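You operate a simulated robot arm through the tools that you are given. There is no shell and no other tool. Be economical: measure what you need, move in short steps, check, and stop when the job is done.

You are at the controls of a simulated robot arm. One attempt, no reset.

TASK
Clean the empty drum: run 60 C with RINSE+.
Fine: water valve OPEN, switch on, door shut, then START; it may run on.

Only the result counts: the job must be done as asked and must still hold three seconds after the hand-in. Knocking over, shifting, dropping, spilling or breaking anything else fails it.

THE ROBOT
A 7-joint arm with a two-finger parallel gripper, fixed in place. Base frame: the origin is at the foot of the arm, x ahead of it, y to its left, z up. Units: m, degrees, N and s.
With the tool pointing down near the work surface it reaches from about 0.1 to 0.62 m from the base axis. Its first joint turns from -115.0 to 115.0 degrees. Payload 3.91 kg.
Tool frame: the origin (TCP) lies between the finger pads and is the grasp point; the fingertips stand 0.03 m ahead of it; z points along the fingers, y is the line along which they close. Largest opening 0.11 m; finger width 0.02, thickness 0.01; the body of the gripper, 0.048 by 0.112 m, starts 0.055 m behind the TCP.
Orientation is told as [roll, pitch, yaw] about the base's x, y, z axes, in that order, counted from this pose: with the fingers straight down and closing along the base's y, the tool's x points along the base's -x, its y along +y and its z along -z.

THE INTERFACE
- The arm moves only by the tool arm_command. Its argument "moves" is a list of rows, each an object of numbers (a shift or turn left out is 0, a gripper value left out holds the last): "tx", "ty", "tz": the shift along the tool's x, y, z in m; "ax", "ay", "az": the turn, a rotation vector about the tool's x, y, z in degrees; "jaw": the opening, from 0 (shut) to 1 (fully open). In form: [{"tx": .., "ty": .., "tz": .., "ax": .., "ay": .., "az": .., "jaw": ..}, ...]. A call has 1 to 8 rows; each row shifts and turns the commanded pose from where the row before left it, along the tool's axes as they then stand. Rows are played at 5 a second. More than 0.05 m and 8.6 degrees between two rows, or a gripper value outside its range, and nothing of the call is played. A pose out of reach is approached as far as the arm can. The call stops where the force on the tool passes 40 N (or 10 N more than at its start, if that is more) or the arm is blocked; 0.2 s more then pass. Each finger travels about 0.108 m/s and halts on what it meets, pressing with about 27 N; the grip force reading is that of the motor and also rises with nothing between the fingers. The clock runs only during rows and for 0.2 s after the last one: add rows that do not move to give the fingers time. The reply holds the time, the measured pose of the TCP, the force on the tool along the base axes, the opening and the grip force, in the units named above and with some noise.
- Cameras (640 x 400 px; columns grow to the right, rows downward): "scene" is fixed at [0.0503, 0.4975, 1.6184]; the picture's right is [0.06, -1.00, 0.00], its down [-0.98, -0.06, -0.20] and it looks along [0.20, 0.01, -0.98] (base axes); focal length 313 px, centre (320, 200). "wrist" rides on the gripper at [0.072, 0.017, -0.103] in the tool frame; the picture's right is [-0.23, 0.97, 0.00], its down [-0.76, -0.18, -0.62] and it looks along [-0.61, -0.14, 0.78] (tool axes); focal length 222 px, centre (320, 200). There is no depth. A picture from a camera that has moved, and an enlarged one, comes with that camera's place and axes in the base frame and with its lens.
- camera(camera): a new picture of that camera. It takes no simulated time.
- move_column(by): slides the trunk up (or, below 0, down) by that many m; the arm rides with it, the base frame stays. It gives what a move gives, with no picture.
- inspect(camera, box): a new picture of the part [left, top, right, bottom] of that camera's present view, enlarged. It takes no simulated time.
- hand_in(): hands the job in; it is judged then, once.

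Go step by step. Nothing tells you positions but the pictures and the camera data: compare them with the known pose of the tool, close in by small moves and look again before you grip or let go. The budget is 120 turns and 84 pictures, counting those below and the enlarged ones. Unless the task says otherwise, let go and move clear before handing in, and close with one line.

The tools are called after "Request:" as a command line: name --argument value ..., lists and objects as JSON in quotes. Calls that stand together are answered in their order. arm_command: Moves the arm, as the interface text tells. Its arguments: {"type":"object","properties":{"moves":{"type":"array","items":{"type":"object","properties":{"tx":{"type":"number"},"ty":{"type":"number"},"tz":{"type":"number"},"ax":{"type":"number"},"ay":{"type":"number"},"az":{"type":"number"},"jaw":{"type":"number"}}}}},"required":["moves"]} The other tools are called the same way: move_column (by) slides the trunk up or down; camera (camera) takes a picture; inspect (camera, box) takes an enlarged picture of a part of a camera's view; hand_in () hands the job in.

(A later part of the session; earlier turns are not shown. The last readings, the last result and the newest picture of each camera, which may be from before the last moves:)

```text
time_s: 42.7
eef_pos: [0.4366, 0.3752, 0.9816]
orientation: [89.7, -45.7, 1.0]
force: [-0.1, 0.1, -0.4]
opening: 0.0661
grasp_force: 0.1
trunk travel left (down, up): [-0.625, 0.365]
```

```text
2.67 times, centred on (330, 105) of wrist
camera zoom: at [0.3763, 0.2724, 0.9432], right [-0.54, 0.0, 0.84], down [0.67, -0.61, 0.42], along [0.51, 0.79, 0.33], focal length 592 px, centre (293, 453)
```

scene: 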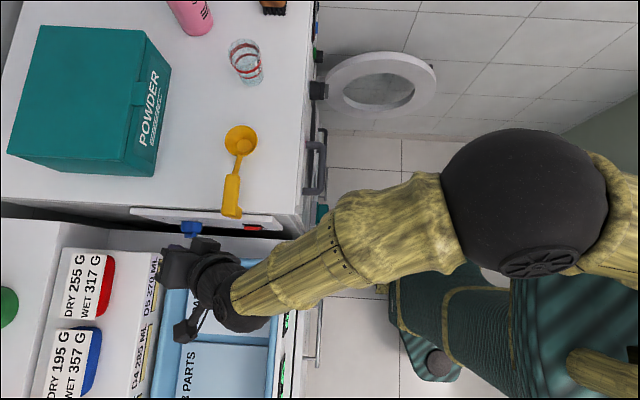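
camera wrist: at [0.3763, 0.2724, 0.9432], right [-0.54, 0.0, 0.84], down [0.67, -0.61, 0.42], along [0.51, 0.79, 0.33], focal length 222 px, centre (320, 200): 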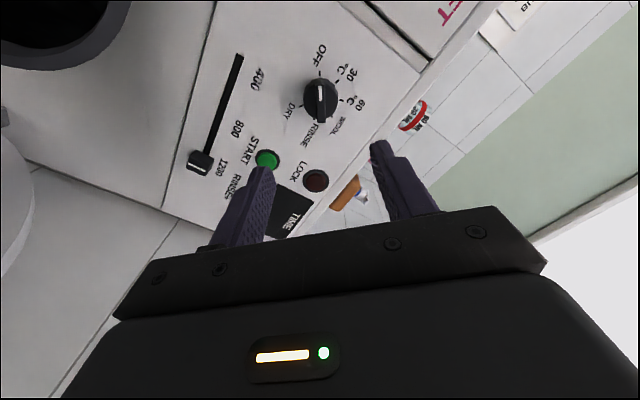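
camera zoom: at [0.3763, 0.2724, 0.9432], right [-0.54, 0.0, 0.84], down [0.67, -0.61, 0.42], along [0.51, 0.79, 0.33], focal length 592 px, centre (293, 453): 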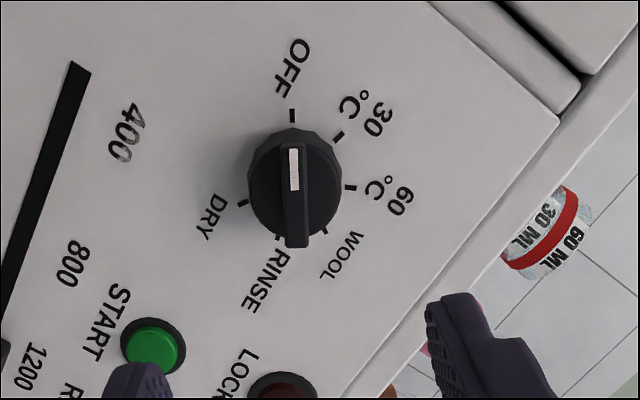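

The bar lies exactly perpendicular to the finger closing axis; the 60 tick is 100° clockwise from OFF. I'll advance to just in front of the knob.

Request:
arm_command --moves '[{"tx": 0.0039, "ty": 0.0017, "tz": 0.04, "jaw": 0.32}, {"tz": 0.04}, {"tz": 0.04}, {"tx": 0}]'

Request:
inspect --camera "wrist" --box '[200, 60, 440, 240]'

Request:
inspect --camera "scene" --box '[280, 40, 400, 120]'

```text
time_s: 43.7
eef_pos: [0.4327, 0.4932, 0.9805]
orientation: [89.7, -45.6, 1.1]
force: [-3.9, -16.7, -4.7]
opening: 0.0348
grasp_force: 0.1
trunk travel left (down, up): [-0.625, 0.365]
```

```text
2.22 times, centred on (320, 150) of wrist
camera zoom: at [0.3726, 0.3911, 0.9418], right [-0.54, 0.0, 0.84], down [0.67, -0.61, 0.42], along [0.52, 0.79, 0.33], focal length 494 px, centre (320, 311)
```

zoom: 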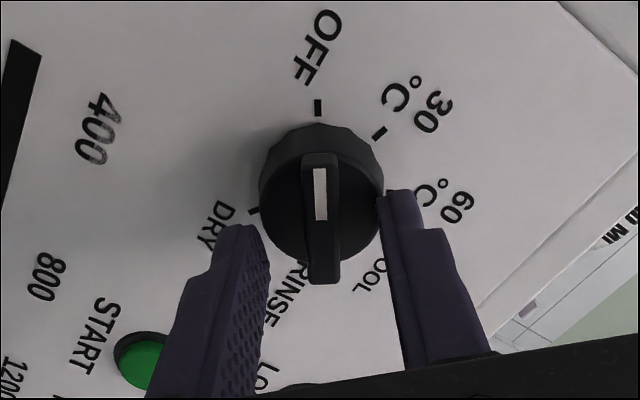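

```text
5.00 times, centred on (340, 80) of scene
camera zoom: at [0.0503, 0.4975, 1.6184], right [0.06, -1.0, 0.0], down [-0.98, -0.06, -0.2], along [0.2, 0.01, -0.98], focal length 1566 px, centre (220, 800)
```

zoom: 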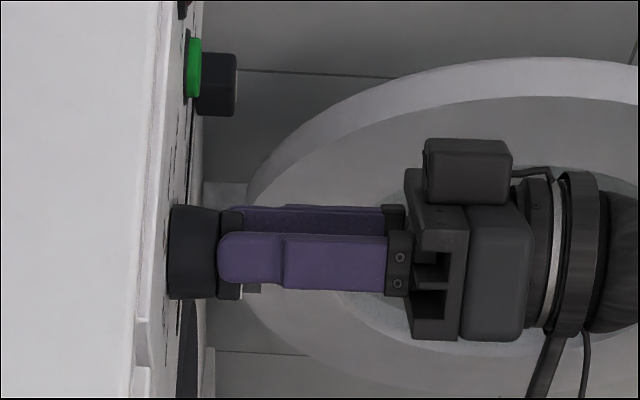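

The fingertips are touching the knob's face, straddling the bar. I'll back off 2 mm and close on the bar.

Request:
arm_command --moves '[{"tz": -0.003}, {"jaw": 0.0}, {"tx": 0}, {"tx": 0}]'

Request:
inspect --camera "wrist" --box '[200, 60, 440, 240]'

```text
time_s: 44.7
eef_pos: [0.433, 0.4936, 0.981]
orientation: [89.9, -45.6, 1.0]
force: [0.4, 8.5, 8.2]
opening: 0.0132
grasp_force: 45.2
trunk travel left (down, up): [-0.625, 0.365]
```

```text
2.22 times, centred on (320, 150) of wrist
camera zoom: at [0.3717, 0.3904, 0.9421], right [-0.54, 0.0, 0.84], down [0.67, -0.61, 0.42], along [0.52, 0.79, 0.33], focal length 494 px, centre (320, 311)
```

zoom: 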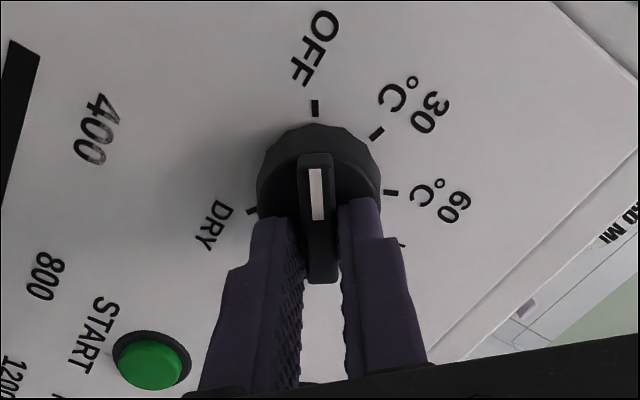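

Gripped (13 mm). Turning clockwise, first 32°, then check.

Request:
arm_command --moves '[{"az": 8}, {"az": 8}, {"az": 8}, {"az": 8}]'

Request:
inspect --camera "wrist" --box '[200, 60, 440, 240]'

```text
time_s: 45.7
eef_pos: [0.4331, 0.4921, 0.9802]
orientation: [89.7, -13.4, 0.7]
force: [3.6, 5.4, 0.2]
opening: 0.0099
grasp_force: 44.5
trunk travel left (down, up): [-0.625, 0.365]
```

```text
2.22 times, centred on (320, 150) of wrist
camera zoom: at [0.36, 0.3904, 0.9801], right [0.0, 0.01, 1.0], down [0.79, -0.61, 0.01], along [0.61, 0.79, 0.0], focal length 494 px, centre (320, 311)
```

zoom: 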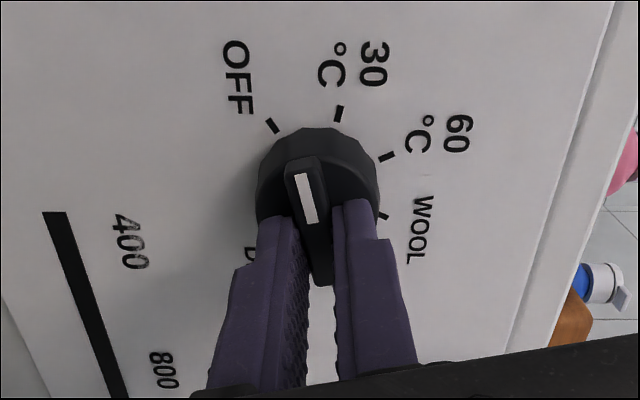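

The knob follows with a small lag. Continuing.

Request:
arm_command --moves '[{"az": 8}, {"az": 8}, {"az": 8}, {"az": 8}, {"az": 8}, {"az": 8}, {"az": 8}]'

Request:
inspect --camera "wrist" --box '[200, 60, 440, 240]'

```text
time_s: 47.3
eef_pos: [0.431, 0.4932, 0.9755]
orientation: [89.2, 42.7, 0.2]
force: [0.0, -11.6, -30.6]
opening: 0.0098
grasp_force: 44.7
trunk travel left (down, up): [-0.625, 0.365]
```

```text
2.22 times, centred on (320, 150) of wrist
camera zoom: at [0.3918, 0.3913, 1.0389], right [0.83, 0.02, 0.56], down [0.45, -0.62, -0.64], along [0.34, 0.78, -0.52], focal length 494 px, centre (320, 311)
```

zoom: 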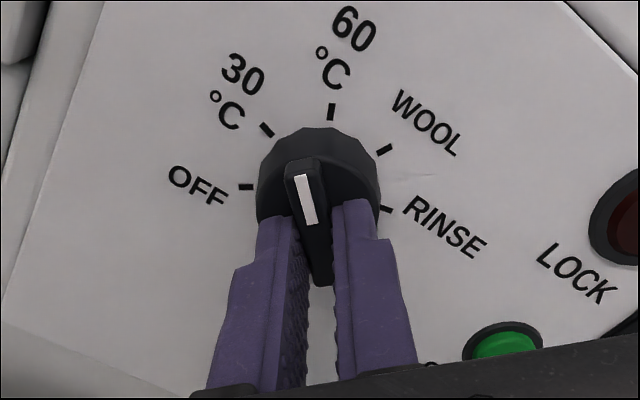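

Needs about 15–20° more; there's some sideways force, so I'll relieve it by 4 mm downward while turning.

Request:
arm_command --moves '[{"tx": -0.0029, "ty": -0.0027}, {"az": 6}, {"az": 6}, {"az": 3}]'

Request:
inspect --camera "wrist" --box '[200, 60, 440, 240]'

```text
time_s: 48.3
eef_pos: [0.4298, 0.4936, 0.9758]
orientation: [89.4, 57.6, 0.5]
force: [-3.4, 0.3, -17.2]
opening: 0.0099
grasp_force: 45.0
trunk travel left (down, up): [-0.625, 0.365]
```

```text
2.22 times, centred on (320, 150) of wrist
camera zoom: at [0.4083, 0.3913, 1.0463], right [0.94, 0.02, 0.33], down [0.27, -0.62, -0.74], along [0.19, 0.78, -0.59], focal length 494 px, centre (320, 311)
```

zoom: 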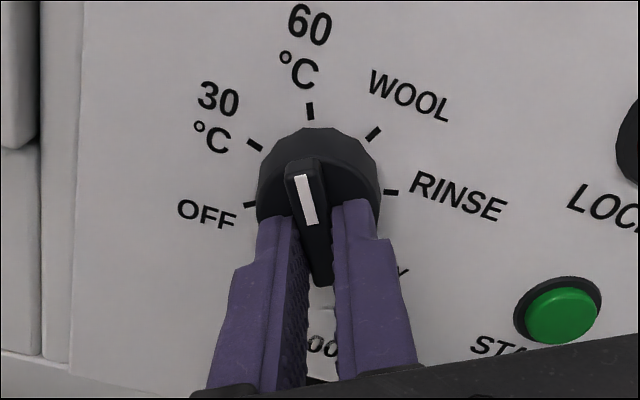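

Pointer is about 5° short of the 60 tick; a final nudge, then release and look.

Request:
arm_command --moves '[{"az": 5}, {"tx": 0}, {"jaw": 0.35}, {"tx": 0}, {"tz": -0.04}, {"tz": -0.04}]'

Request:
camera --camera "wrist"

Request:
inspect --camera "wrist" --box '[200, 60, 440, 240]'

```text
time_s: 49.7
eef_pos: [0.4325, 0.4114, 0.9749]
orientation: [89.5, 62.6, 0.3]
force: [0.0, 0.1, 0.8]
opening: 0.0384
grasp_force: 0.0
trunk travel left (down, up): [-0.625, 0.365]
```

```text
33 pictures are left
camera wrist: at [0.4161, 0.3092, 1.0485], right [0.97, 0.01, 0.25], down [0.2, -0.62, -0.76], along [0.14, 0.78, -0.61], focal length 222 px, centre (320, 200)
```

wrist: 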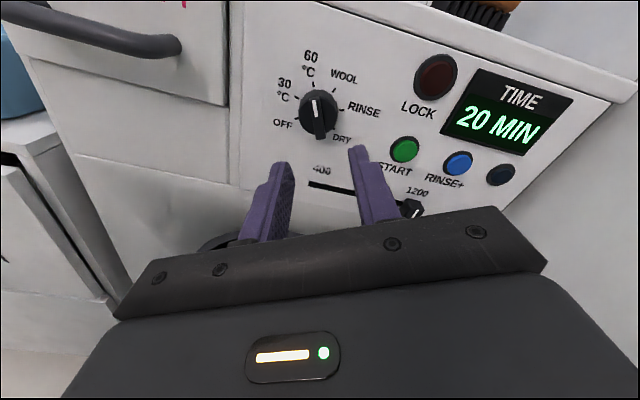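

```text
2.22 times, centred on (320, 150) of wrist
camera zoom: at [0.4161, 0.3092, 1.0485], right [0.97, 0.01, 0.25], down [0.2, -0.62, -0.76], along [0.14, 0.78, -0.61], focal length 494 px, centre (320, 311)
```

zoom: 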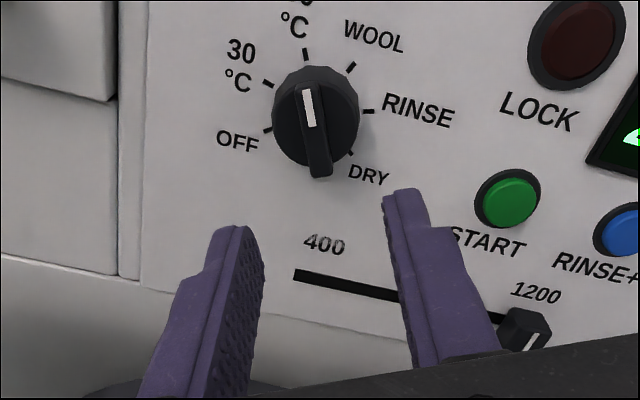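

Display is on ("20 MIN"), and the program pointer is at 60 °C. Next: RINSE+ (blue) at about (0.612, 0.555, 0.957). Closing fingers and moving in front of it.

Request:
arm_command --moves '[{"jaw": 0}, {"tx": -0.0245, "ty": 0.0378, "tz": 0.01}, {"tx": -0.0245, "ty": 0.0378, "tz": 0.01}, {"tx": -0.0245, "ty": 0.0378, "tz": 0.01}, {"tx": -0.0245, "ty": 0.0378, "tz": 0.01}, {"tx": 0}]'

Request:
camera --camera "wrist"

```text
time_s: 51.1
eef_pos: [0.6106, 0.4565, 0.9589]
orientation: [89.5, 62.6, 0.4]
force: [0.0, -0.1, -0.6]
opening: 0.0
grasp_force: 27.3
trunk travel left (down, up): [-0.625, 0.365]
```

```text
31 pictures are left
camera wrist: at [0.5946, 0.3537, 1.031], right [0.97, 0.02, 0.25], down [0.2, -0.62, -0.75], along [0.14, 0.78, -0.61], focal length 222 px, centre (320, 200)
```

wrist: 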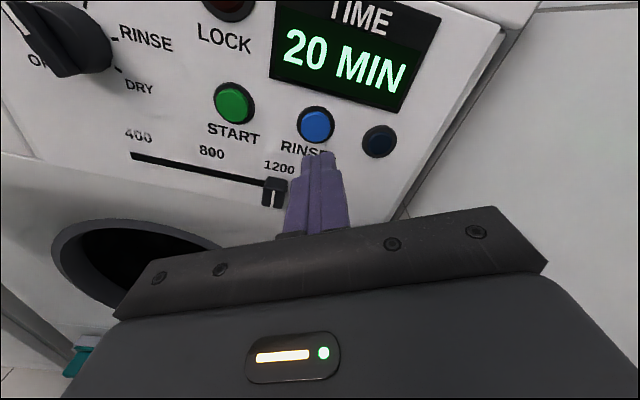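

Aligned except 5 mm in x. Advancing to press RINSE+ in small steps.

Request:
arm_command --moves '[{"tx": 0.0023, "ty": -0.0044, "tz": 0.03}, {"tz": 0.012}, {"tz": 0.006}, {"tz": 0.005}, {"tz": 0.004}]'

Request:
inspect --camera "wrist" --box '[200, 20, 440, 200]'

```text
time_s: 52.3
eef_pos: [0.6061, 0.5118, 0.9582]
orientation: [89.5, 62.4, 0.3]
force: [0.0, -0.8, -0.3]
opening: 0.0
grasp_force: 27.0
trunk travel left (down, up): [-0.625, 0.365]
```

```text
2.22 times, centred on (320, 110) of wrist
camera zoom: at [0.5898, 0.4097, 1.0319], right [0.97, 0.01, 0.25], down [0.2, -0.62, -0.75], along [0.14, 0.78, -0.61], focal length 494 px, centre (320, 400)
```

zoom: 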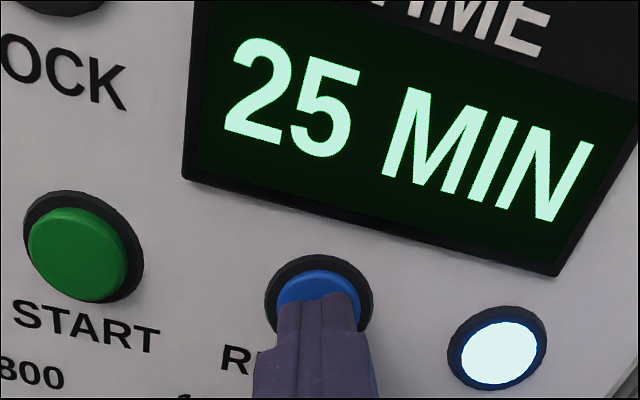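

RINSE+ lamp is lit and the time shows 25 MIN. I'll back off straight out and yaw toward +x to look at the open door.

Request:
arm_command --moves '[{"tz": -0.03}, {"tz": -0.045}, {"tz": -0.045}, {"tz": -0.045, "tx": 0.005, "ty": -0.009}, {"tz": -0.045, "tx": 0.005, "ty": -0.009}]'

Request:
arm_command --moves '[{"ax": -7.1, "ay": -3.7}, {"ax": -7.1, "ay": -3.7}, {"ax": -7.1, "ay": -3.7}, {"ax": -7.1, "ay": -3.7}, {"ax": -7.1, "ay": -3.7}]'

Request:
camera --camera "wrist"

Request:
camera --camera "scene"

```text
time_s: 53.5
eef_pos: [0.5891, 0.3005, 0.9616]
orientation: [89.6, 62.5, 0.4]
force: [0.0, 0.2, -0.1]
opening: 0.0
grasp_force: 26.8
trunk travel left (down, up): [-0.625, 0.365]
```

```text
time_s: 54.9
eef_pos: [0.5974, 0.2943, 1.0044]
orientation: [91.7, 54.0, -38.2]
force: [0.2, 0.3, -0.4]
opening: 0.0
grasp_force: 27.1
trunk travel left (down, up): [-0.625, 0.365]
stopped in row 5: the arm was blocked; the commanded pose is now the measured one
```

```text
29 pictures are left
camera wrist: at [0.5087, 0.2336, 1.0712], right [0.71, -0.59, 0.39], down [-0.15, -0.67, -0.73], along [0.69, 0.46, -0.56], focal length 222 px, centre (320, 200)
```

wrist: 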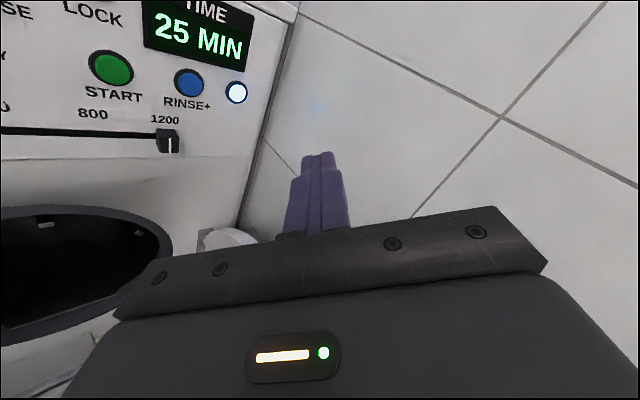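

```text
28 pictures are left
```

scene: 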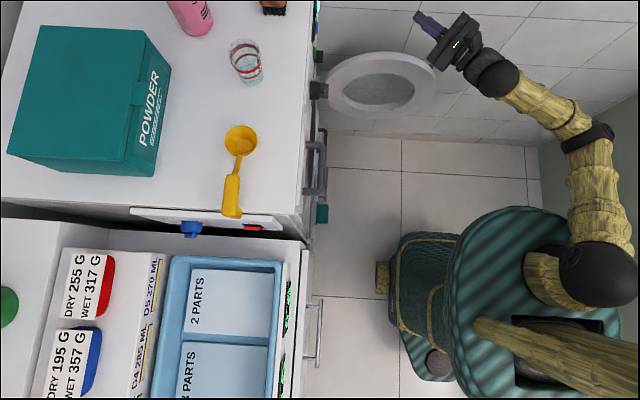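

The door isn't in this view; it hangs at around (0.72, 0.32), opened ~115°, its top well below the tool. I'll turn the camera so it sits above and pitch the tool down-outward, so I can look down on the door.

Request:
arm_command --moves '[{"az": 8}, {"az": 8}, {"az": 8}, {"az": 4}, {"ay": -8}, {"ay": -8}, {"ay": -8}]'

Request:
camera --camera "wrist"

```text
time_s: 56.5
eef_pos: [0.5969, 0.2946, 1.0024]
orientation: [19.1, 65.7, -112.2]
force: [-0.5, -0.6, -0.5]
opening: 0.0
grasp_force: 27.2
trunk travel left (down, up): [-0.625, 0.365]
```

```text
27 pictures are left
camera wrist: at [0.5574, 0.2433, 1.1107], right [0.71, -0.7, -0.08], down [-0.65, -0.6, -0.47], along [0.29, 0.39, -0.88], focal length 222 px, centre (320, 200)
```

wrist: 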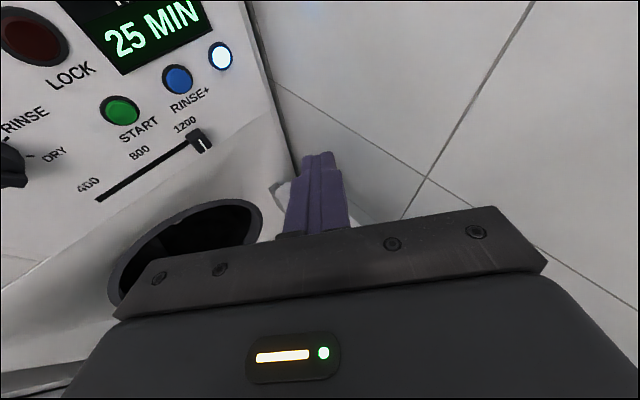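

Request:
arm_command --moves '[{"ty": -0.019, "tz": -0.037}, {"ty": -0.019, "tz": -0.037}, {"ty": -0.019, "tz": -0.037}, {"ty": -0.019, "tz": -0.037}, {"ax": -8}, {"ax": -8}, {"ax": -8}]'

Request:
camera --camera "wrist"

```text
time_s: 58.1
eef_pos: [0.4532, 0.247, 1.0522]
orientation: [43.4, 65.8, -112.0]
force: [-0.2, -0.2, 0.0]
opening: 0.0003
grasp_force: 27.1
out of reach, approached as far as the arm can: row 6
trunk travel left (down, up): [-0.625, 0.365]
```

```text
26 pictures are left
camera wrist: at [0.3803, 0.2244, 1.1548], right [0.39, -0.92, 0.07], down [-0.75, -0.36, -0.56], along [0.54, 0.17, -0.83], focal length 222 px, centre (320, 200)
```

wrist: 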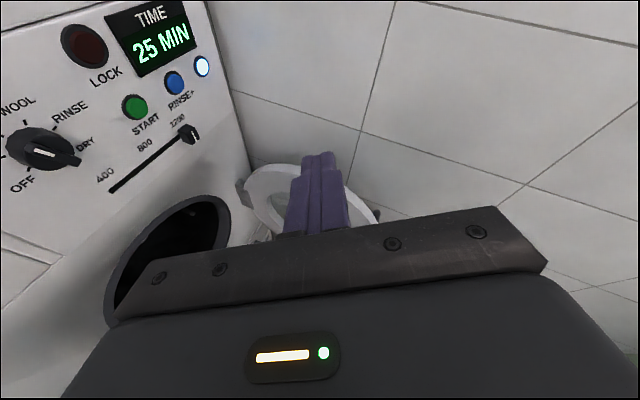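

Request:
inspect --camera "wrist" --box '[200, 130, 420, 260]'

Request:
inspect --camera "scene" --box '[300, 30, 460, 130]'

```text
2.91 times, centred on (310, 195) of wrist
camera zoom: at [0.3803, 0.2244, 1.1548], right [0.39, -0.92, 0.07], down [-0.75, -0.36, -0.56], along [0.54, 0.17, -0.83], focal length 646 px, centre (349, 214)
```

zoom: 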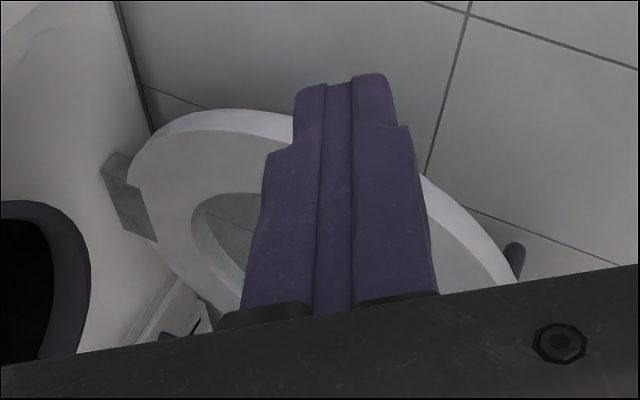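

```text
4.00 times, centred on (380, 80) of scene
camera zoom: at [0.0503, 0.4975, 1.6184], right [0.06, -1.0, 0.0], down [-0.98, -0.06, -0.2], along [0.2, 0.01, -0.98], focal length 1253 px, centre (80, 680)
```

zoom: 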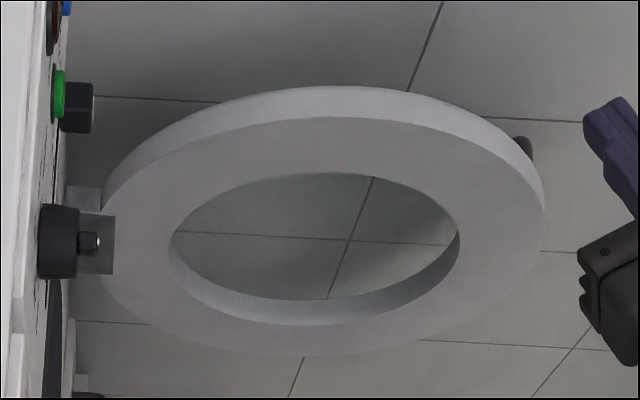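

Triangulation puts the door ring opened ~100°: hinge ≈ (0.635, 0.51), centre ≈ (0.66, 0.35, 0.63), top ≈ 0.79, outer face x ≈ 0.685. I'll orient the tool 45° down-outward to hook a closed finger behind its top rim and pull it.

Request:
arm_command --moves '[{"az": 8}, {"az": 8}, {"ay": -8}, {"ay": -8}, {"ay": -8}, {"ax": -5.7, "az": 5.7}, {"ax": -5.7, "az": 5.7}, {"ax": -5.7, "az": 5.7}]'

Request:
camera --camera "wrist"

```text
time_s: 59.9
eef_pos: [0.4533, 0.247, 1.0517]
orientation: [-0.6, 48.7, 177.7]
force: [0.0, 0.6, 0.5]
opening: 0.0001
grasp_force: 27.2
trunk travel left (down, up): [-0.625, 0.365]
```

```text
23 pictures are left
camera wrist: at [0.4229, 0.2315, 1.1751], right [-0.18, -0.97, -0.18], down [-0.96, 0.21, -0.16], along [0.19, 0.14, -0.97], focal length 222 px, centre (320, 200)
```

wrist: 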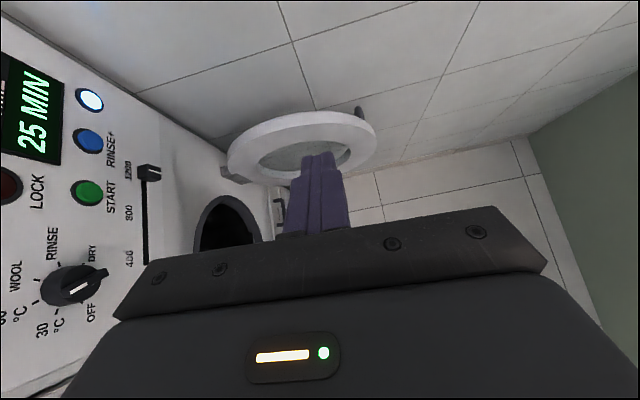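

Good top-down view of the door. I'll move the tip out over and past the door's top rim, staying above it (tip to about (0.745, 0.25, 0.90)).

Request:
arm_command --moves '[{"tx": 0.013, "tz": 0.047}, {"tx": 0.013, "tz": 0.047}, {"tx": 0.013, "tz": 0.047}, {"tx": 0.013, "tz": 0.047}, {"tx": 0.013, "tz": 0.047}, {"tx": 0.013, "tz": 0.047}, {"tx": 0}]'

Request:
camera --camera "wrist"

Request:
inspect --camera "scene" --box '[300, 0, 540, 150]'

```text
time_s: 61.5
eef_pos: [0.7184, 0.2408, 0.9235]
orientation: [-0.6, 48.7, 177.9]
force: [0.1, -0.4, -0.1]
opening: 0.0
grasp_force: 27.3
trunk travel left (down, up): [-0.625, 0.365]
```

```text
22 pictures are left
camera wrist: at [0.6883, 0.2246, 1.0474], right [-0.18, -0.97, -0.18], down [-0.97, 0.21, -0.16], along [0.19, 0.14, -0.97], focal length 222 px, centre (320, 200)
```

wrist: 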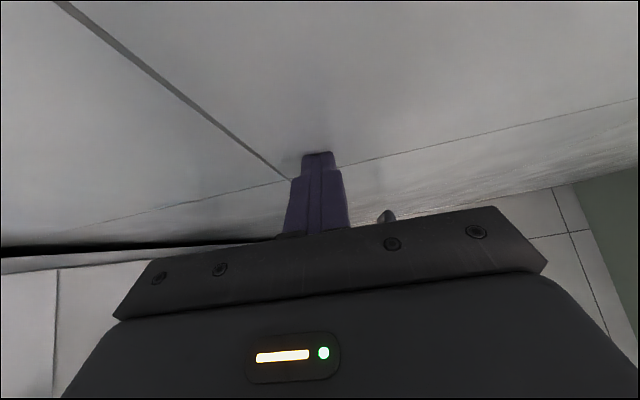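

```text
2.67 times, centred on (420, 75) of scene
camera zoom: at [0.0503, 0.4975, 1.6184], right [0.06, -1.0, 0.0], down [-0.98, -0.06, -0.2], along [0.2, 0.01, -0.98], focal length 836 px, centre (53, 533)
```

zoom: 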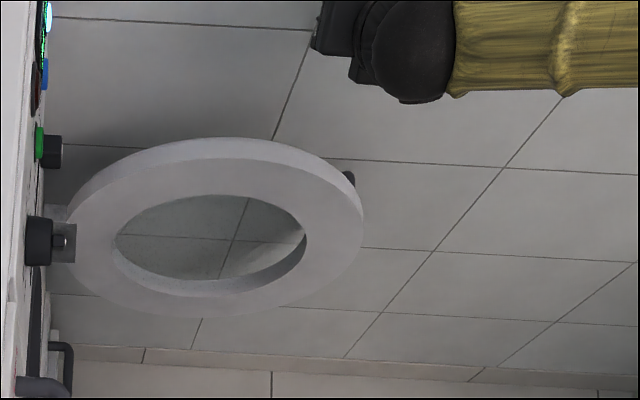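

The back wall is near x ≈ 0.77, so space behind the door is limited. I'll nudge 7 mm further out and lower the trunk in steps so the tip goes behind the rim.

Request:
arm_command --moves '[{"tx": 0.0048, "tz": 0.0052}]'

Request:
move_column --by -0.07

Request:
move_column --by -0.02

Request:
camera --camera "wrist"

Request:
inspect --camera "scene" --box '[300, 0, 540, 150]'

```text
time_s: 61.9
eef_pos: [0.7205, 0.2407, 0.9244]
orientation: [-0.7, 48.5, 177.8]
force: [-21.3, -6.5, 1.0]
opening: 0.0
grasp_force: 27.4
trunk travel left (down, up): [-0.625, 0.365]
```

```text
time_s: 63.0
eef_pos: [0.7203, 0.2398, 0.856]
orientation: [-0.8, 48.8, 177.7]
force: [-23.8, -2.3, 16.6]
opening: 0.0001
grasp_force: 27.4
trunk travel left (down, up): [-0.555, 0.435]
```

```text
time_s: 63.6
eef_pos: [0.7199, 0.239, 0.8372]
orientation: [-0.7, 48.8, 177.8]
force: [-24.1, -2.8, 21.0]
opening: 0.0
grasp_force: 27.5
trunk travel left (down, up): [-0.535, 0.455]
```

```text
20 pictures are left
camera wrist: at [0.6908, 0.2239, 0.9596], right [-0.18, -0.97, -0.18], down [-0.96, 0.21, -0.16], along [0.19, 0.14, -0.97], focal length 222 px, centre (320, 200)
```

wrist: 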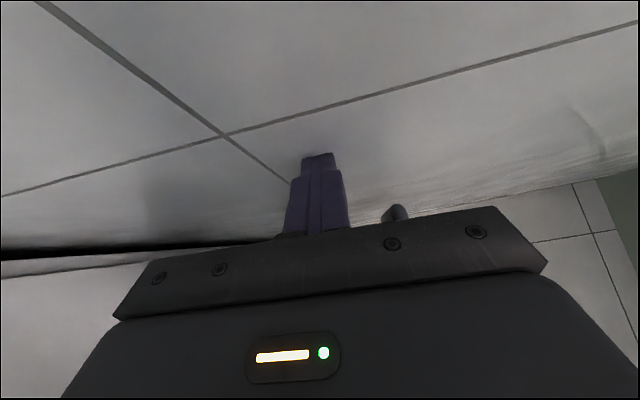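

```text
2.67 times, centred on (420, 75) of scene
camera zoom: at [0.0503, 0.4975, 1.6184], right [0.06, -1.0, 0.0], down [-0.98, -0.06, -0.2], along [0.2, 0.01, -0.98], focal length 836 px, centre (53, 533)
```

zoom: 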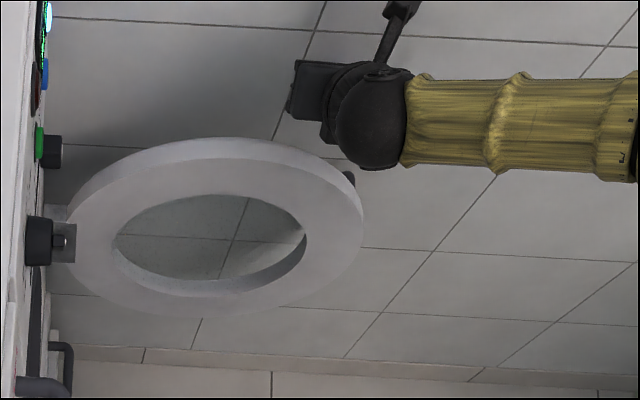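

The fingertip is touching the back wall (x ≈ 0.75). I'll ease off 5 mm and lower 3 cm more.

Request:
arm_command --moves '[{"tx": -0.0055, "tz": -0.006}]'

Request:
move_column --by -0.03

Request:
inspect --camera "scene" --box '[300, 0, 540, 150]'

```text
time_s: 64.0
eef_pos: [0.7151, 0.2386, 0.8322]
orientation: [-0.6, 48.8, 177.8]
force: [0.4, 1.1, -0.1]
opening: 0.0
grasp_force: 27.5
trunk travel left (down, up): [-0.535, 0.455]
```

```text
time_s: 64.8
eef_pos: [0.7161, 0.2409, 0.8031]
orientation: [-0.8, 48.7, 177.9]
force: [-0.5, 0.8, 0.4]
opening: 0.0001
grasp_force: 26.9
trunk travel left (down, up): [-0.505, 0.485]
```

```text
2.67 times, centred on (420, 75) of scene
camera zoom: at [0.0503, 0.4975, 1.6184], right [0.06, -1.0, 0.0], down [-0.98, -0.06, -0.2], along [0.2, 0.01, -0.98], focal length 836 px, centre (53, 533)
```

zoom: 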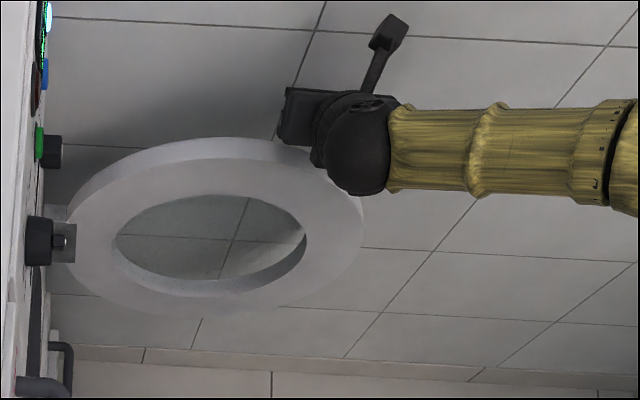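

No contact yet. Lowering 3 cm more.

Request:
move_column --by -0.03

Request:
camera --camera "wrist"

```text
time_s: 65.5
eef_pos: [0.7203, 0.2395, 0.7874]
orientation: [-1.8, 49.8, 176.7]
force: [1.4, -2.9, 13.4]
opening: 0.0003
grasp_force: 27.9
trunk travel left (down, up): [-0.476, 0.514]
stopped: the force on the tool passed its limit (the readings are from after the stop); the commanded pose is now the measured one
```

```text
17 pictures are left
camera wrist: at [0.6876, 0.224, 0.9095], right [-0.18, -0.96, -0.19], down [-0.96, 0.21, -0.18], along [0.21, 0.15, -0.97], focal length 222 px, centre (320, 200)
```

wrist: 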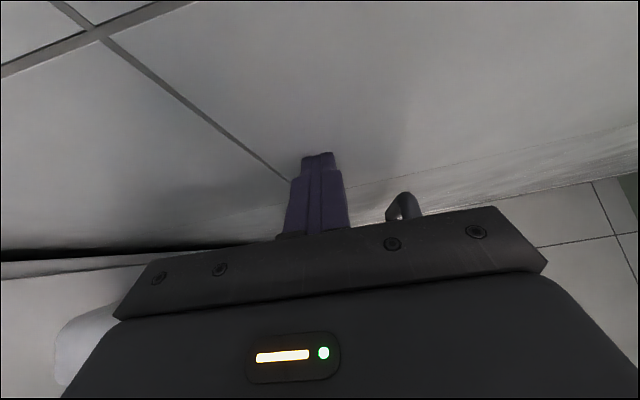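

The finger has come to rest on the rim with its tip behind it. Pulling in -x in small steps.

Request:
arm_command --moves '[{"tx": -0.013, "tz": -0.015, "ty": 0.003}, {"tx": -0.013, "tz": -0.015, "ty": 0.003}, {"tx": -0.013, "tz": -0.015, "ty": 0.002}]'

Request:
inspect --camera "scene" --box '[300, 0, 540, 150]'

```text
time_s: 66.4
eef_pos: [0.6599, 0.2397, 0.7862]
orientation: [-2.5, 50.0, 176.6]
force: [0.9, -0.5, 12.0]
opening: 0.0
grasp_force: 27.4
trunk travel left (down, up): [-0.476, 0.514]
stopped in row 3: the force on the tool passed its limit (the readings are from after the stop); the commanded pose is now the measured one
```

```text
2.67 times, centred on (420, 75) of scene
camera zoom: at [0.0503, 0.4975, 1.6184], right [0.06, -1.0, 0.0], down [-0.98, -0.06, -0.2], along [0.2, 0.01, -0.98], focal length 836 px, centre (53, 533)
```

zoom: 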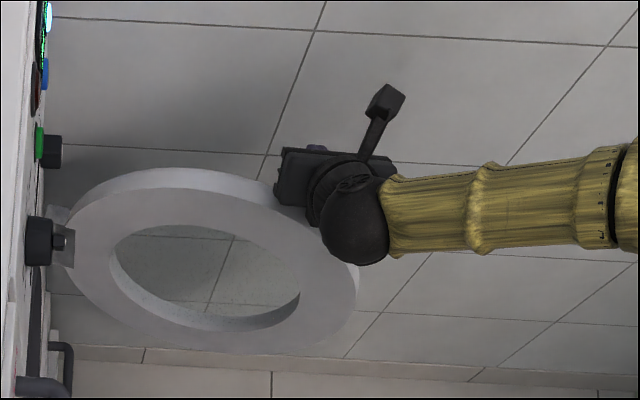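

The door is swinging. I'll relieve the vertical load slightly and keep pulling.

Request:
arm_command --moves '[{"tx": 0.0025, "tz": -0.0025}, {"tx": -0.013, "tz": -0.015}, {"tx": -0.013, "tz": -0.015}, {"tx": -0.013, "tz": -0.015}, {"tx": -0.013, "tz": -0.015}]'

Request:
inspect --camera "scene" --box '[300, 0, 540, 150]'

```text
time_s: 67.6
eef_pos: [0.5784, 0.2429, 0.7868]
orientation: [-2.1, 49.8, 177.0]
force: [-0.7, -0.1, -0.3]
opening: 0.0
grasp_force: 26.6
trunk travel left (down, up): [-0.476, 0.514]
```

```text
2.67 times, centred on (420, 75) of scene
camera zoom: at [0.0503, 0.4975, 1.6184], right [0.06, -1.0, 0.0], down [-0.98, -0.06, -0.2], along [0.2, 0.01, -0.98], focal length 836 px, centre (53, 533)
```

zoom: 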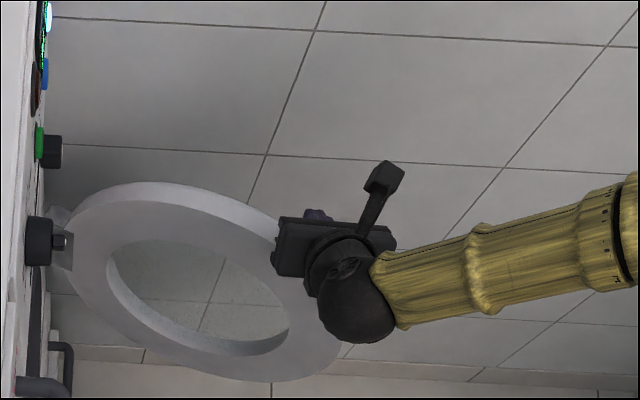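

Door follows (about 75–80° now). Continue pulling.

Request:
arm_command --moves '[{"tx": -0.016, "tz": -0.018}, {"tx": -0.016, "tz": -0.018}, {"tx": -0.016, "tz": -0.018}, {"tx": -0.016, "tz": -0.018, "ty": -0.005}, {"tx": -0.016, "tz": -0.018, "ty": -0.005}]'

Request:
inspect --camera "scene" --box '[290, 20, 530, 170]'

```text
time_s: 68.8
eef_pos: [0.4571, 0.255, 0.7847]
orientation: [-2.1, 49.8, 176.8]
force: [-0.1, 0.8, 0.2]
opening: 0.0002
grasp_force: 26.9
trunk travel left (down, up): [-0.476, 0.514]
```

```text
2.67 times, centred on (410, 95) of scene
camera zoom: at [0.0503, 0.4975, 1.6184], right [0.06, -1.0, 0.0], down [-0.98, -0.06, -0.2], along [0.2, 0.01, -0.98], focal length 836 px, centre (80, 480)
```

zoom: 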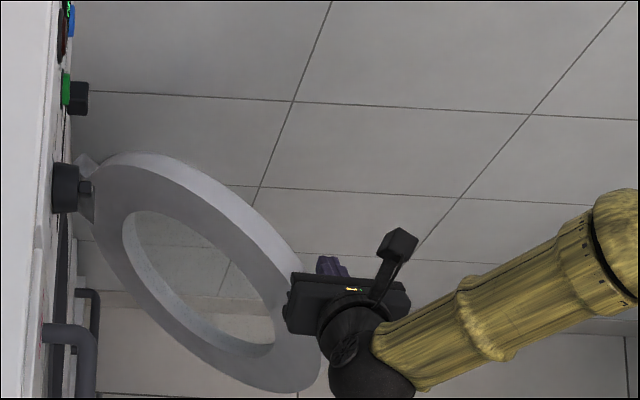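

Door is at ~55°. Continue pulling diagonally (-x, +y).

Request:
arm_command --moves '[{"tx": -0.013, "tz": -0.015, "ty": -0.015}, {"tx": -0.013, "tz": -0.015, "ty": -0.018}, {"tx": -0.013, "tz": -0.015, "ty": -0.02}, {"tx": -0.013, "tz": -0.015, "ty": -0.02}]'

Request:
inspect --camera "scene" --box '[290, 20, 530, 170]'

```text
time_s: 69.8
eef_pos: [0.3799, 0.3304, 0.786]
orientation: [-2.2, 49.8, 176.8]
force: [0.8, 0.6, 0.0]
opening: 0.0
grasp_force: 26.9
trunk travel left (down, up): [-0.476, 0.514]
```

```text
2.67 times, centred on (410, 95) of scene
camera zoom: at [0.0503, 0.4975, 1.6184], right [0.06, -1.0, 0.0], down [-0.98, -0.06, -0.2], along [0.2, 0.01, -0.98], focal length 836 px, centre (80, 480)
```

zoom: 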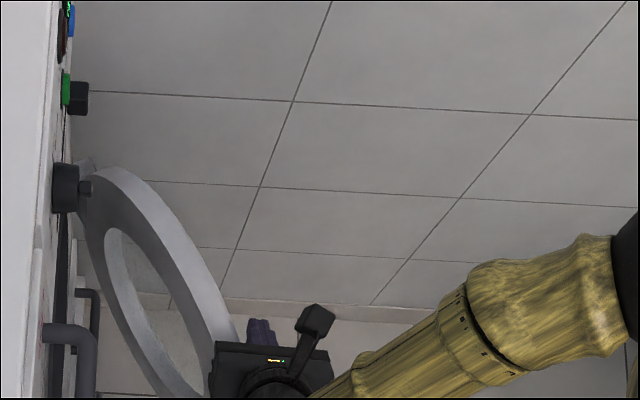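

Door is ~30° from closed. I'll retreat from it (-y), raise, and reorient the tool to +y to push it shut from the front.

Request:
arm_command --moves '[{"ty": 0.03}, {"ty": 0.03}, {"ty": 0.02}]'

Request:
move_column --by 0.14

Request:
arm_command --moves '[{"ay": 8}, {"ay": 8}, {"ay": 8}, {"ay": 8}, {"ay": 8}, {"ax": 8}, {"ax": 8}, {"ax": 8}]'

Request:
arm_command --moves '[{"ax": 8}, {"ax": 8}, {"ax": 8}, {"ax": 8}, {"ax": 8}, {"ax": 8}, {"ax": 8}, {"ax": 8}]'

Request:
camera --camera "wrist"

```text
time_s: 70.6
eef_pos: [0.379, 0.2509, 0.7836]
orientation: [-2.1, 49.7, 176.8]
force: [-0.2, 0.3, 0.1]
opening: 0.0003
grasp_force: 26.8
trunk travel left (down, up): [-0.476, 0.514]
```

```text
time_s: 72.3
eef_pos: [0.378, 0.2509, 0.923]
orientation: [-2.0, 49.7, 176.9]
force: [-0.5, -0.4, 0.2]
opening: 0.0
grasp_force: 27.5
trunk travel left (down, up): [-0.616, 0.374]
```

```text
time_s: 74.1
eef_pos: [0.4206, 0.2853, 0.9466]
orientation: [-104.5, 88.6, 98.1]
force: [0.1, 0.1, -0.5]
opening: 0.0
grasp_force: 27.2
out of reach, approached as far as the arm can: row 4, 5, 8
trunk travel left (down, up): [-0.616, 0.374]
```

```text
time_s: 75.9
eef_pos: [0.4301, 0.2883, 0.9441]
orientation: [-170.0, 88.6, 96.3]
force: [-0.4, -0.4, 2.1]
opening: 0.0003
grasp_force: 27.1
out of reach, approached as far as the arm can: row 1
trunk travel left (down, up): [-0.616, 0.374]
```

```text
12 pictures are left
camera wrist: at [0.4413, 0.1839, 1.0147], right [0.97, -0.06, -0.23], down [-0.22, -0.59, -0.78], along [-0.09, 0.8, -0.59], focal length 222 px, centre (320, 200)
```

wrist: 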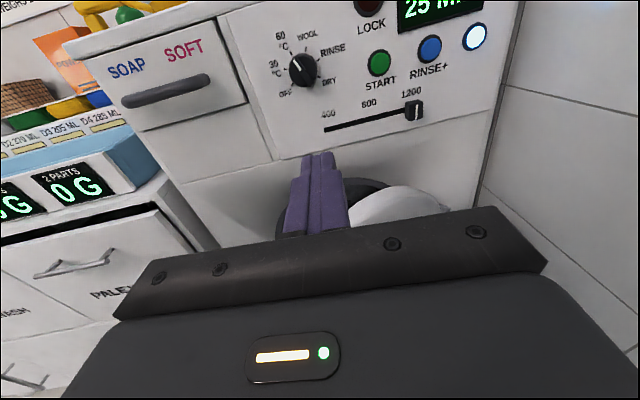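

Lowering the trunk so the tip is level with the door's upper ring band (z ≈ 0.755), then I'll push +y.

Request:
move_column --by -0.19

Request:
arm_command --moves '[{"tz": 0.02}, {"tz": 0.02}, {"tz": 0.02}, {"tz": 0.02}, {"tz": 0.02}]'

Request:
camera --camera "wrist"

```text
time_s: 78.0
eef_pos: [0.429, 0.2912, 0.7545]
orientation: [-168.8, 88.6, 97.8]
force: [0.7, 0.2, 0.1]
opening: 0.0002
grasp_force: 27.6
trunk travel left (down, up): [-0.426, 0.564]
```

```text
time_s: 79.2
eef_pos: [0.4335, 0.3926, 0.7559]
orientation: [-169.5, 88.5, 97.1]
force: [-0.1, -0.1, 0.7]
opening: 0.0
grasp_force: 27.2
trunk travel left (down, up): [-0.426, 0.564]
```

```text
11 pictures are left
camera wrist: at [0.4453, 0.2867, 0.8265], right [0.97, -0.05, -0.23], down [-0.22, -0.59, -0.78], along [-0.09, 0.8, -0.59], focal length 222 px, centre (320, 200)
```

wrist: 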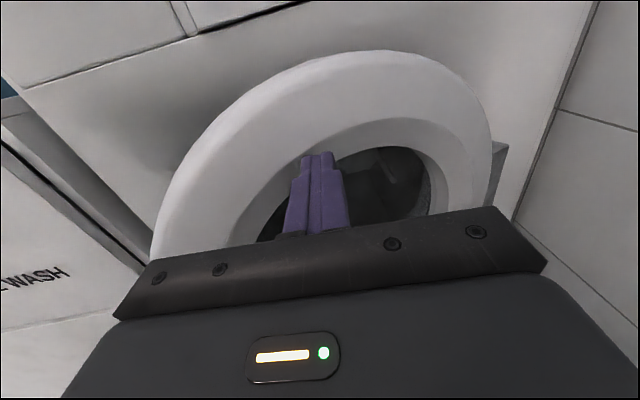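

The tip faces the edge of the hole; I'll raise 3.5 cm to push on the ring band itself, then push in.

Request:
move_column --by 0.033

Request:
arm_command --moves '[{"tz": 0.02}, {"tz": 0.02}, {"tz": 0.02}, {"tz": 0.015}, {"tz": 0.01}, {"tz": 0.01}, {"tz": 0.01}]'

Request:
camera --camera "wrist"

```text
time_s: 79.9
eef_pos: [0.4347, 0.3924, 0.7894]
orientation: [-168.4, 88.6, 98.1]
force: [0.3, 0.0, 0.1]
opening: 0.0002
grasp_force: 26.7
trunk travel left (down, up): [-0.459, 0.531]
```

```text
time_s: 81.5
eef_pos: [0.4416, 0.4828, 0.7904]
orientation: [-168.9, 88.6, 97.5]
force: [-8.3, -33.5, 9.2]
opening: 0.0001
grasp_force: 27.5
trunk travel left (down, up): [-0.459, 0.531]
stopped in row 7: the force on the tool passed its limit (the readings are from after the stop); the commanded pose is now the measured one
```

```text
10 pictures are left
camera wrist: at [0.4519, 0.3793, 0.8613], right [0.97, -0.06, -0.23], down [-0.22, -0.59, -0.77], along [-0.09, 0.8, -0.59], focal length 222 px, centre (320, 200)
```

wrist: 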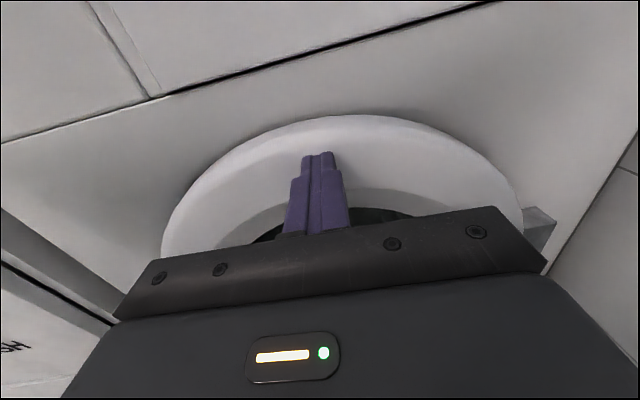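

Strong resistance now at tip y ≈ 0.513. I'll check from the scene camera whether the door is flush.

Request:
inspect --camera "scene" --box '[280, 50, 400, 150]'

```text
4.00 times, centred on (340, 100) of scene
camera zoom: at [0.0503, 0.4975, 1.6184], right [0.06, -1.0, 0.0], down [-0.98, -0.06, -0.2], along [0.2, 0.01, -0.98], focal length 1253 px, centre (240, 600)
```

zoom: 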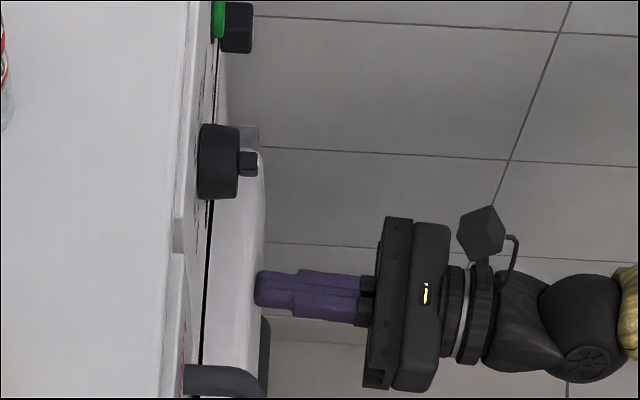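

Nearly flush. To make sure it latches, I'll push near the free edge: ring band at about (0.335, 0.72).

Request:
arm_command --moves '[{"tz": -0.03}, {"tz": -0.025}, {"ty": -0.04}, {"ty": -0.04}, {"ty": -0.028}, {"tx": 0}]'

Request:
move_column --by -0.07

Request:
arm_command --moves '[{"tz": 0.02}, {"tz": 0.015}, {"tz": 0.01}, {"tz": 0.005}, {"tz": 0.005}, {"tz": 0.005}, {"tz": 0.005}, {"tz": 0.005}]'

Request:
camera --camera "wrist"

```text
time_s: 82.9
eef_pos: [0.3322, 0.4405, 0.7864]
orientation: [-162.3, 88.9, 104.1]
force: [-0.1, 0.0, 0.2]
opening: 0.0
grasp_force: 26.7
trunk travel left (down, up): [-0.459, 0.531]
```

```text
time_s: 83.9
eef_pos: [0.3328, 0.4406, 0.7164]
orientation: [-163.3, 88.9, 103.0]
force: [0.0, 0.6, -0.8]
opening: 0.0
grasp_force: 27.0
trunk travel left (down, up): [-0.389, 0.601]
```

```text
time_s: 84.9
eef_pos: [0.3348, 0.4843, 0.7178]
orientation: [-160.0, 89.0, 106.4]
force: [-0.6, -27.7, 2.5]
opening: 0.0
grasp_force: 27.4
trunk travel left (down, up): [-0.389, 0.601]
stopped in row 4: the force on the tool passed its limit (the readings are from after the stop); the commanded pose is now the measured one
```

```text
8 pictures are left
camera wrist: at [0.3465, 0.3797, 0.7885], right [0.97, -0.06, -0.23], down [-0.22, -0.6, -0.77], along [-0.1, 0.8, -0.59], focal length 222 px, centre (320, 200)
```

wrist: 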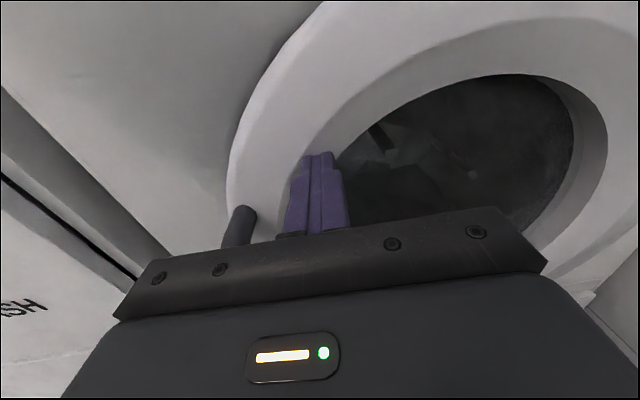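

The face is at the same depth at both points (y ≈ 0.514), so the door is shut flush. Backing out, rising, and moving in front of START.

Request:
arm_command --moves '[{"tz": -0.04}, {"tz": -0.045}, {"ty": 0.045}, {"ty": 0.045}, {"ty": 0.045}, {"ty": 0.045}, {"ty": 0.02}, {"tx": 0}]'

Request:
move_column --by 0.24

Request:
camera --camera "wrist"

```text
time_s: 86.7
eef_pos: [0.5306, 0.3897, 0.715]
orientation: [-157.0, 89.2, 109.5]
force: [-0.9, -0.7, -0.2]
opening: 0.0001
grasp_force: 26.8
trunk travel left (down, up): [-0.389, 0.601]
```

```text
time_s: 89.2
eef_pos: [0.529, 0.3904, 0.9536]
orientation: [-155.9, 89.1, 110.7]
force: [1.2, 0.1, 0.9]
opening: 0.0002
grasp_force: 27.1
trunk travel left (down, up): [-0.629, 0.361]
```

```text
7 pictures are left
camera wrist: at [0.5415, 0.286, 1.0258], right [0.97, -0.06, -0.23], down [-0.22, -0.6, -0.77], along [-0.1, 0.8, -0.59], focal length 222 px, centre (320, 200)
```

wrist: 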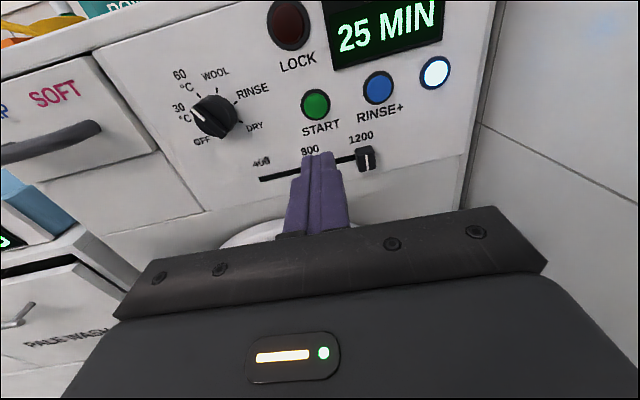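

START is well aligned. I'll verify the program pointer before pressing.

Request:
inspect --camera "wrist" --box '[150, 50, 290, 160]'

```text
3.64 times, centred on (220, 105) of wrist
camera zoom: at [0.5415, 0.286, 1.0258], right [0.97, -0.06, -0.23], down [-0.22, -0.6, -0.77], along [-0.1, 0.8, -0.59], focal length 808 px, centre (684, 546)
```

zoom: 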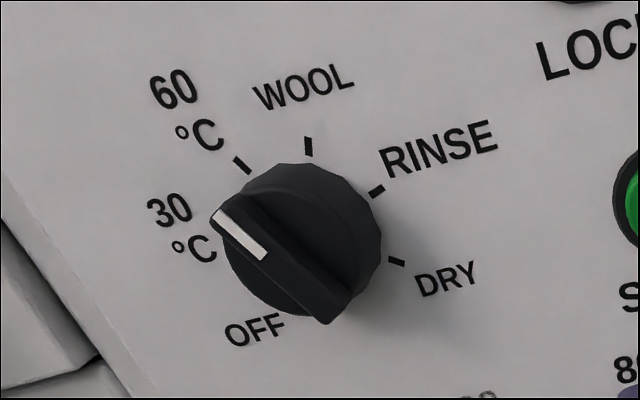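

The pointer direction matches the 60 °C tick. Pressing START.

Request:
arm_command --moves '[{"tx": 0.005, "tz": 0.04}, {"tz": 0.04}, {"tz": 0.02}, {"tz": 0.008}, {"tz": 0.006}, {"tz": 0.005}]'

Request:
inspect --camera "wrist" --box '[200, 0, 480, 210]'

```text
time_s: 90.6
eef_pos: [0.5381, 0.509, 0.961]
orientation: [-159.0, 89.1, 107.6]
force: [-0.4, -0.5, 0.4]
opening: 0.0
grasp_force: 26.9
trunk travel left (down, up): [-0.629, 0.361]
```

```text
1.90 times, centred on (340, 105) of wrist
camera zoom: at [0.5491, 0.406, 1.0324], right [0.97, -0.06, -0.23], down [-0.22, -0.6, -0.77], along [-0.1, 0.8, -0.59], focal length 423 px, centre (282, 381)
```

zoom: 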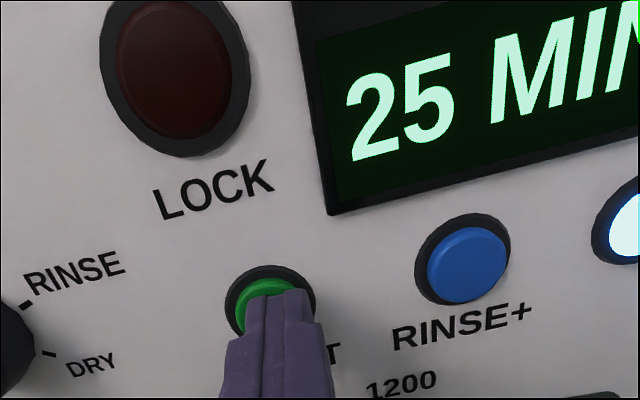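

Not yet triggered; pressing a few mm more.

Request:
arm_command --moves '[{"tz": 0.004}, {"tz": 0.003}, {"tx": 0}]'

Request:
inspect --camera "wrist" --box '[200, 0, 480, 210]'

```text
time_s: 91.4
eef_pos: [0.5373, 0.5151, 0.9608]
orientation: [-157.3, 89.2, 109.2]
force: [-3.5, -12.6, -2.8]
opening: 0.0003
grasp_force: 26.7
trunk travel left (down, up): [-0.629, 0.361]
```

```text
1.90 times, centred on (340, 105) of wrist
camera zoom: at [0.5495, 0.4114, 1.0326], right [0.97, -0.06, -0.23], down [-0.22, -0.6, -0.77], along [-0.1, 0.8, -0.59], focal length 423 px, centre (282, 381)
```

zoom: 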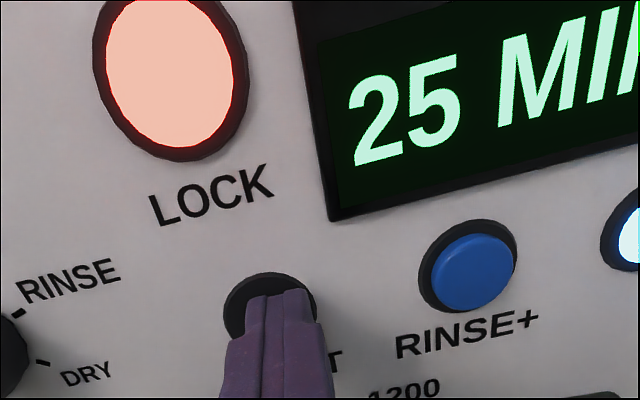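

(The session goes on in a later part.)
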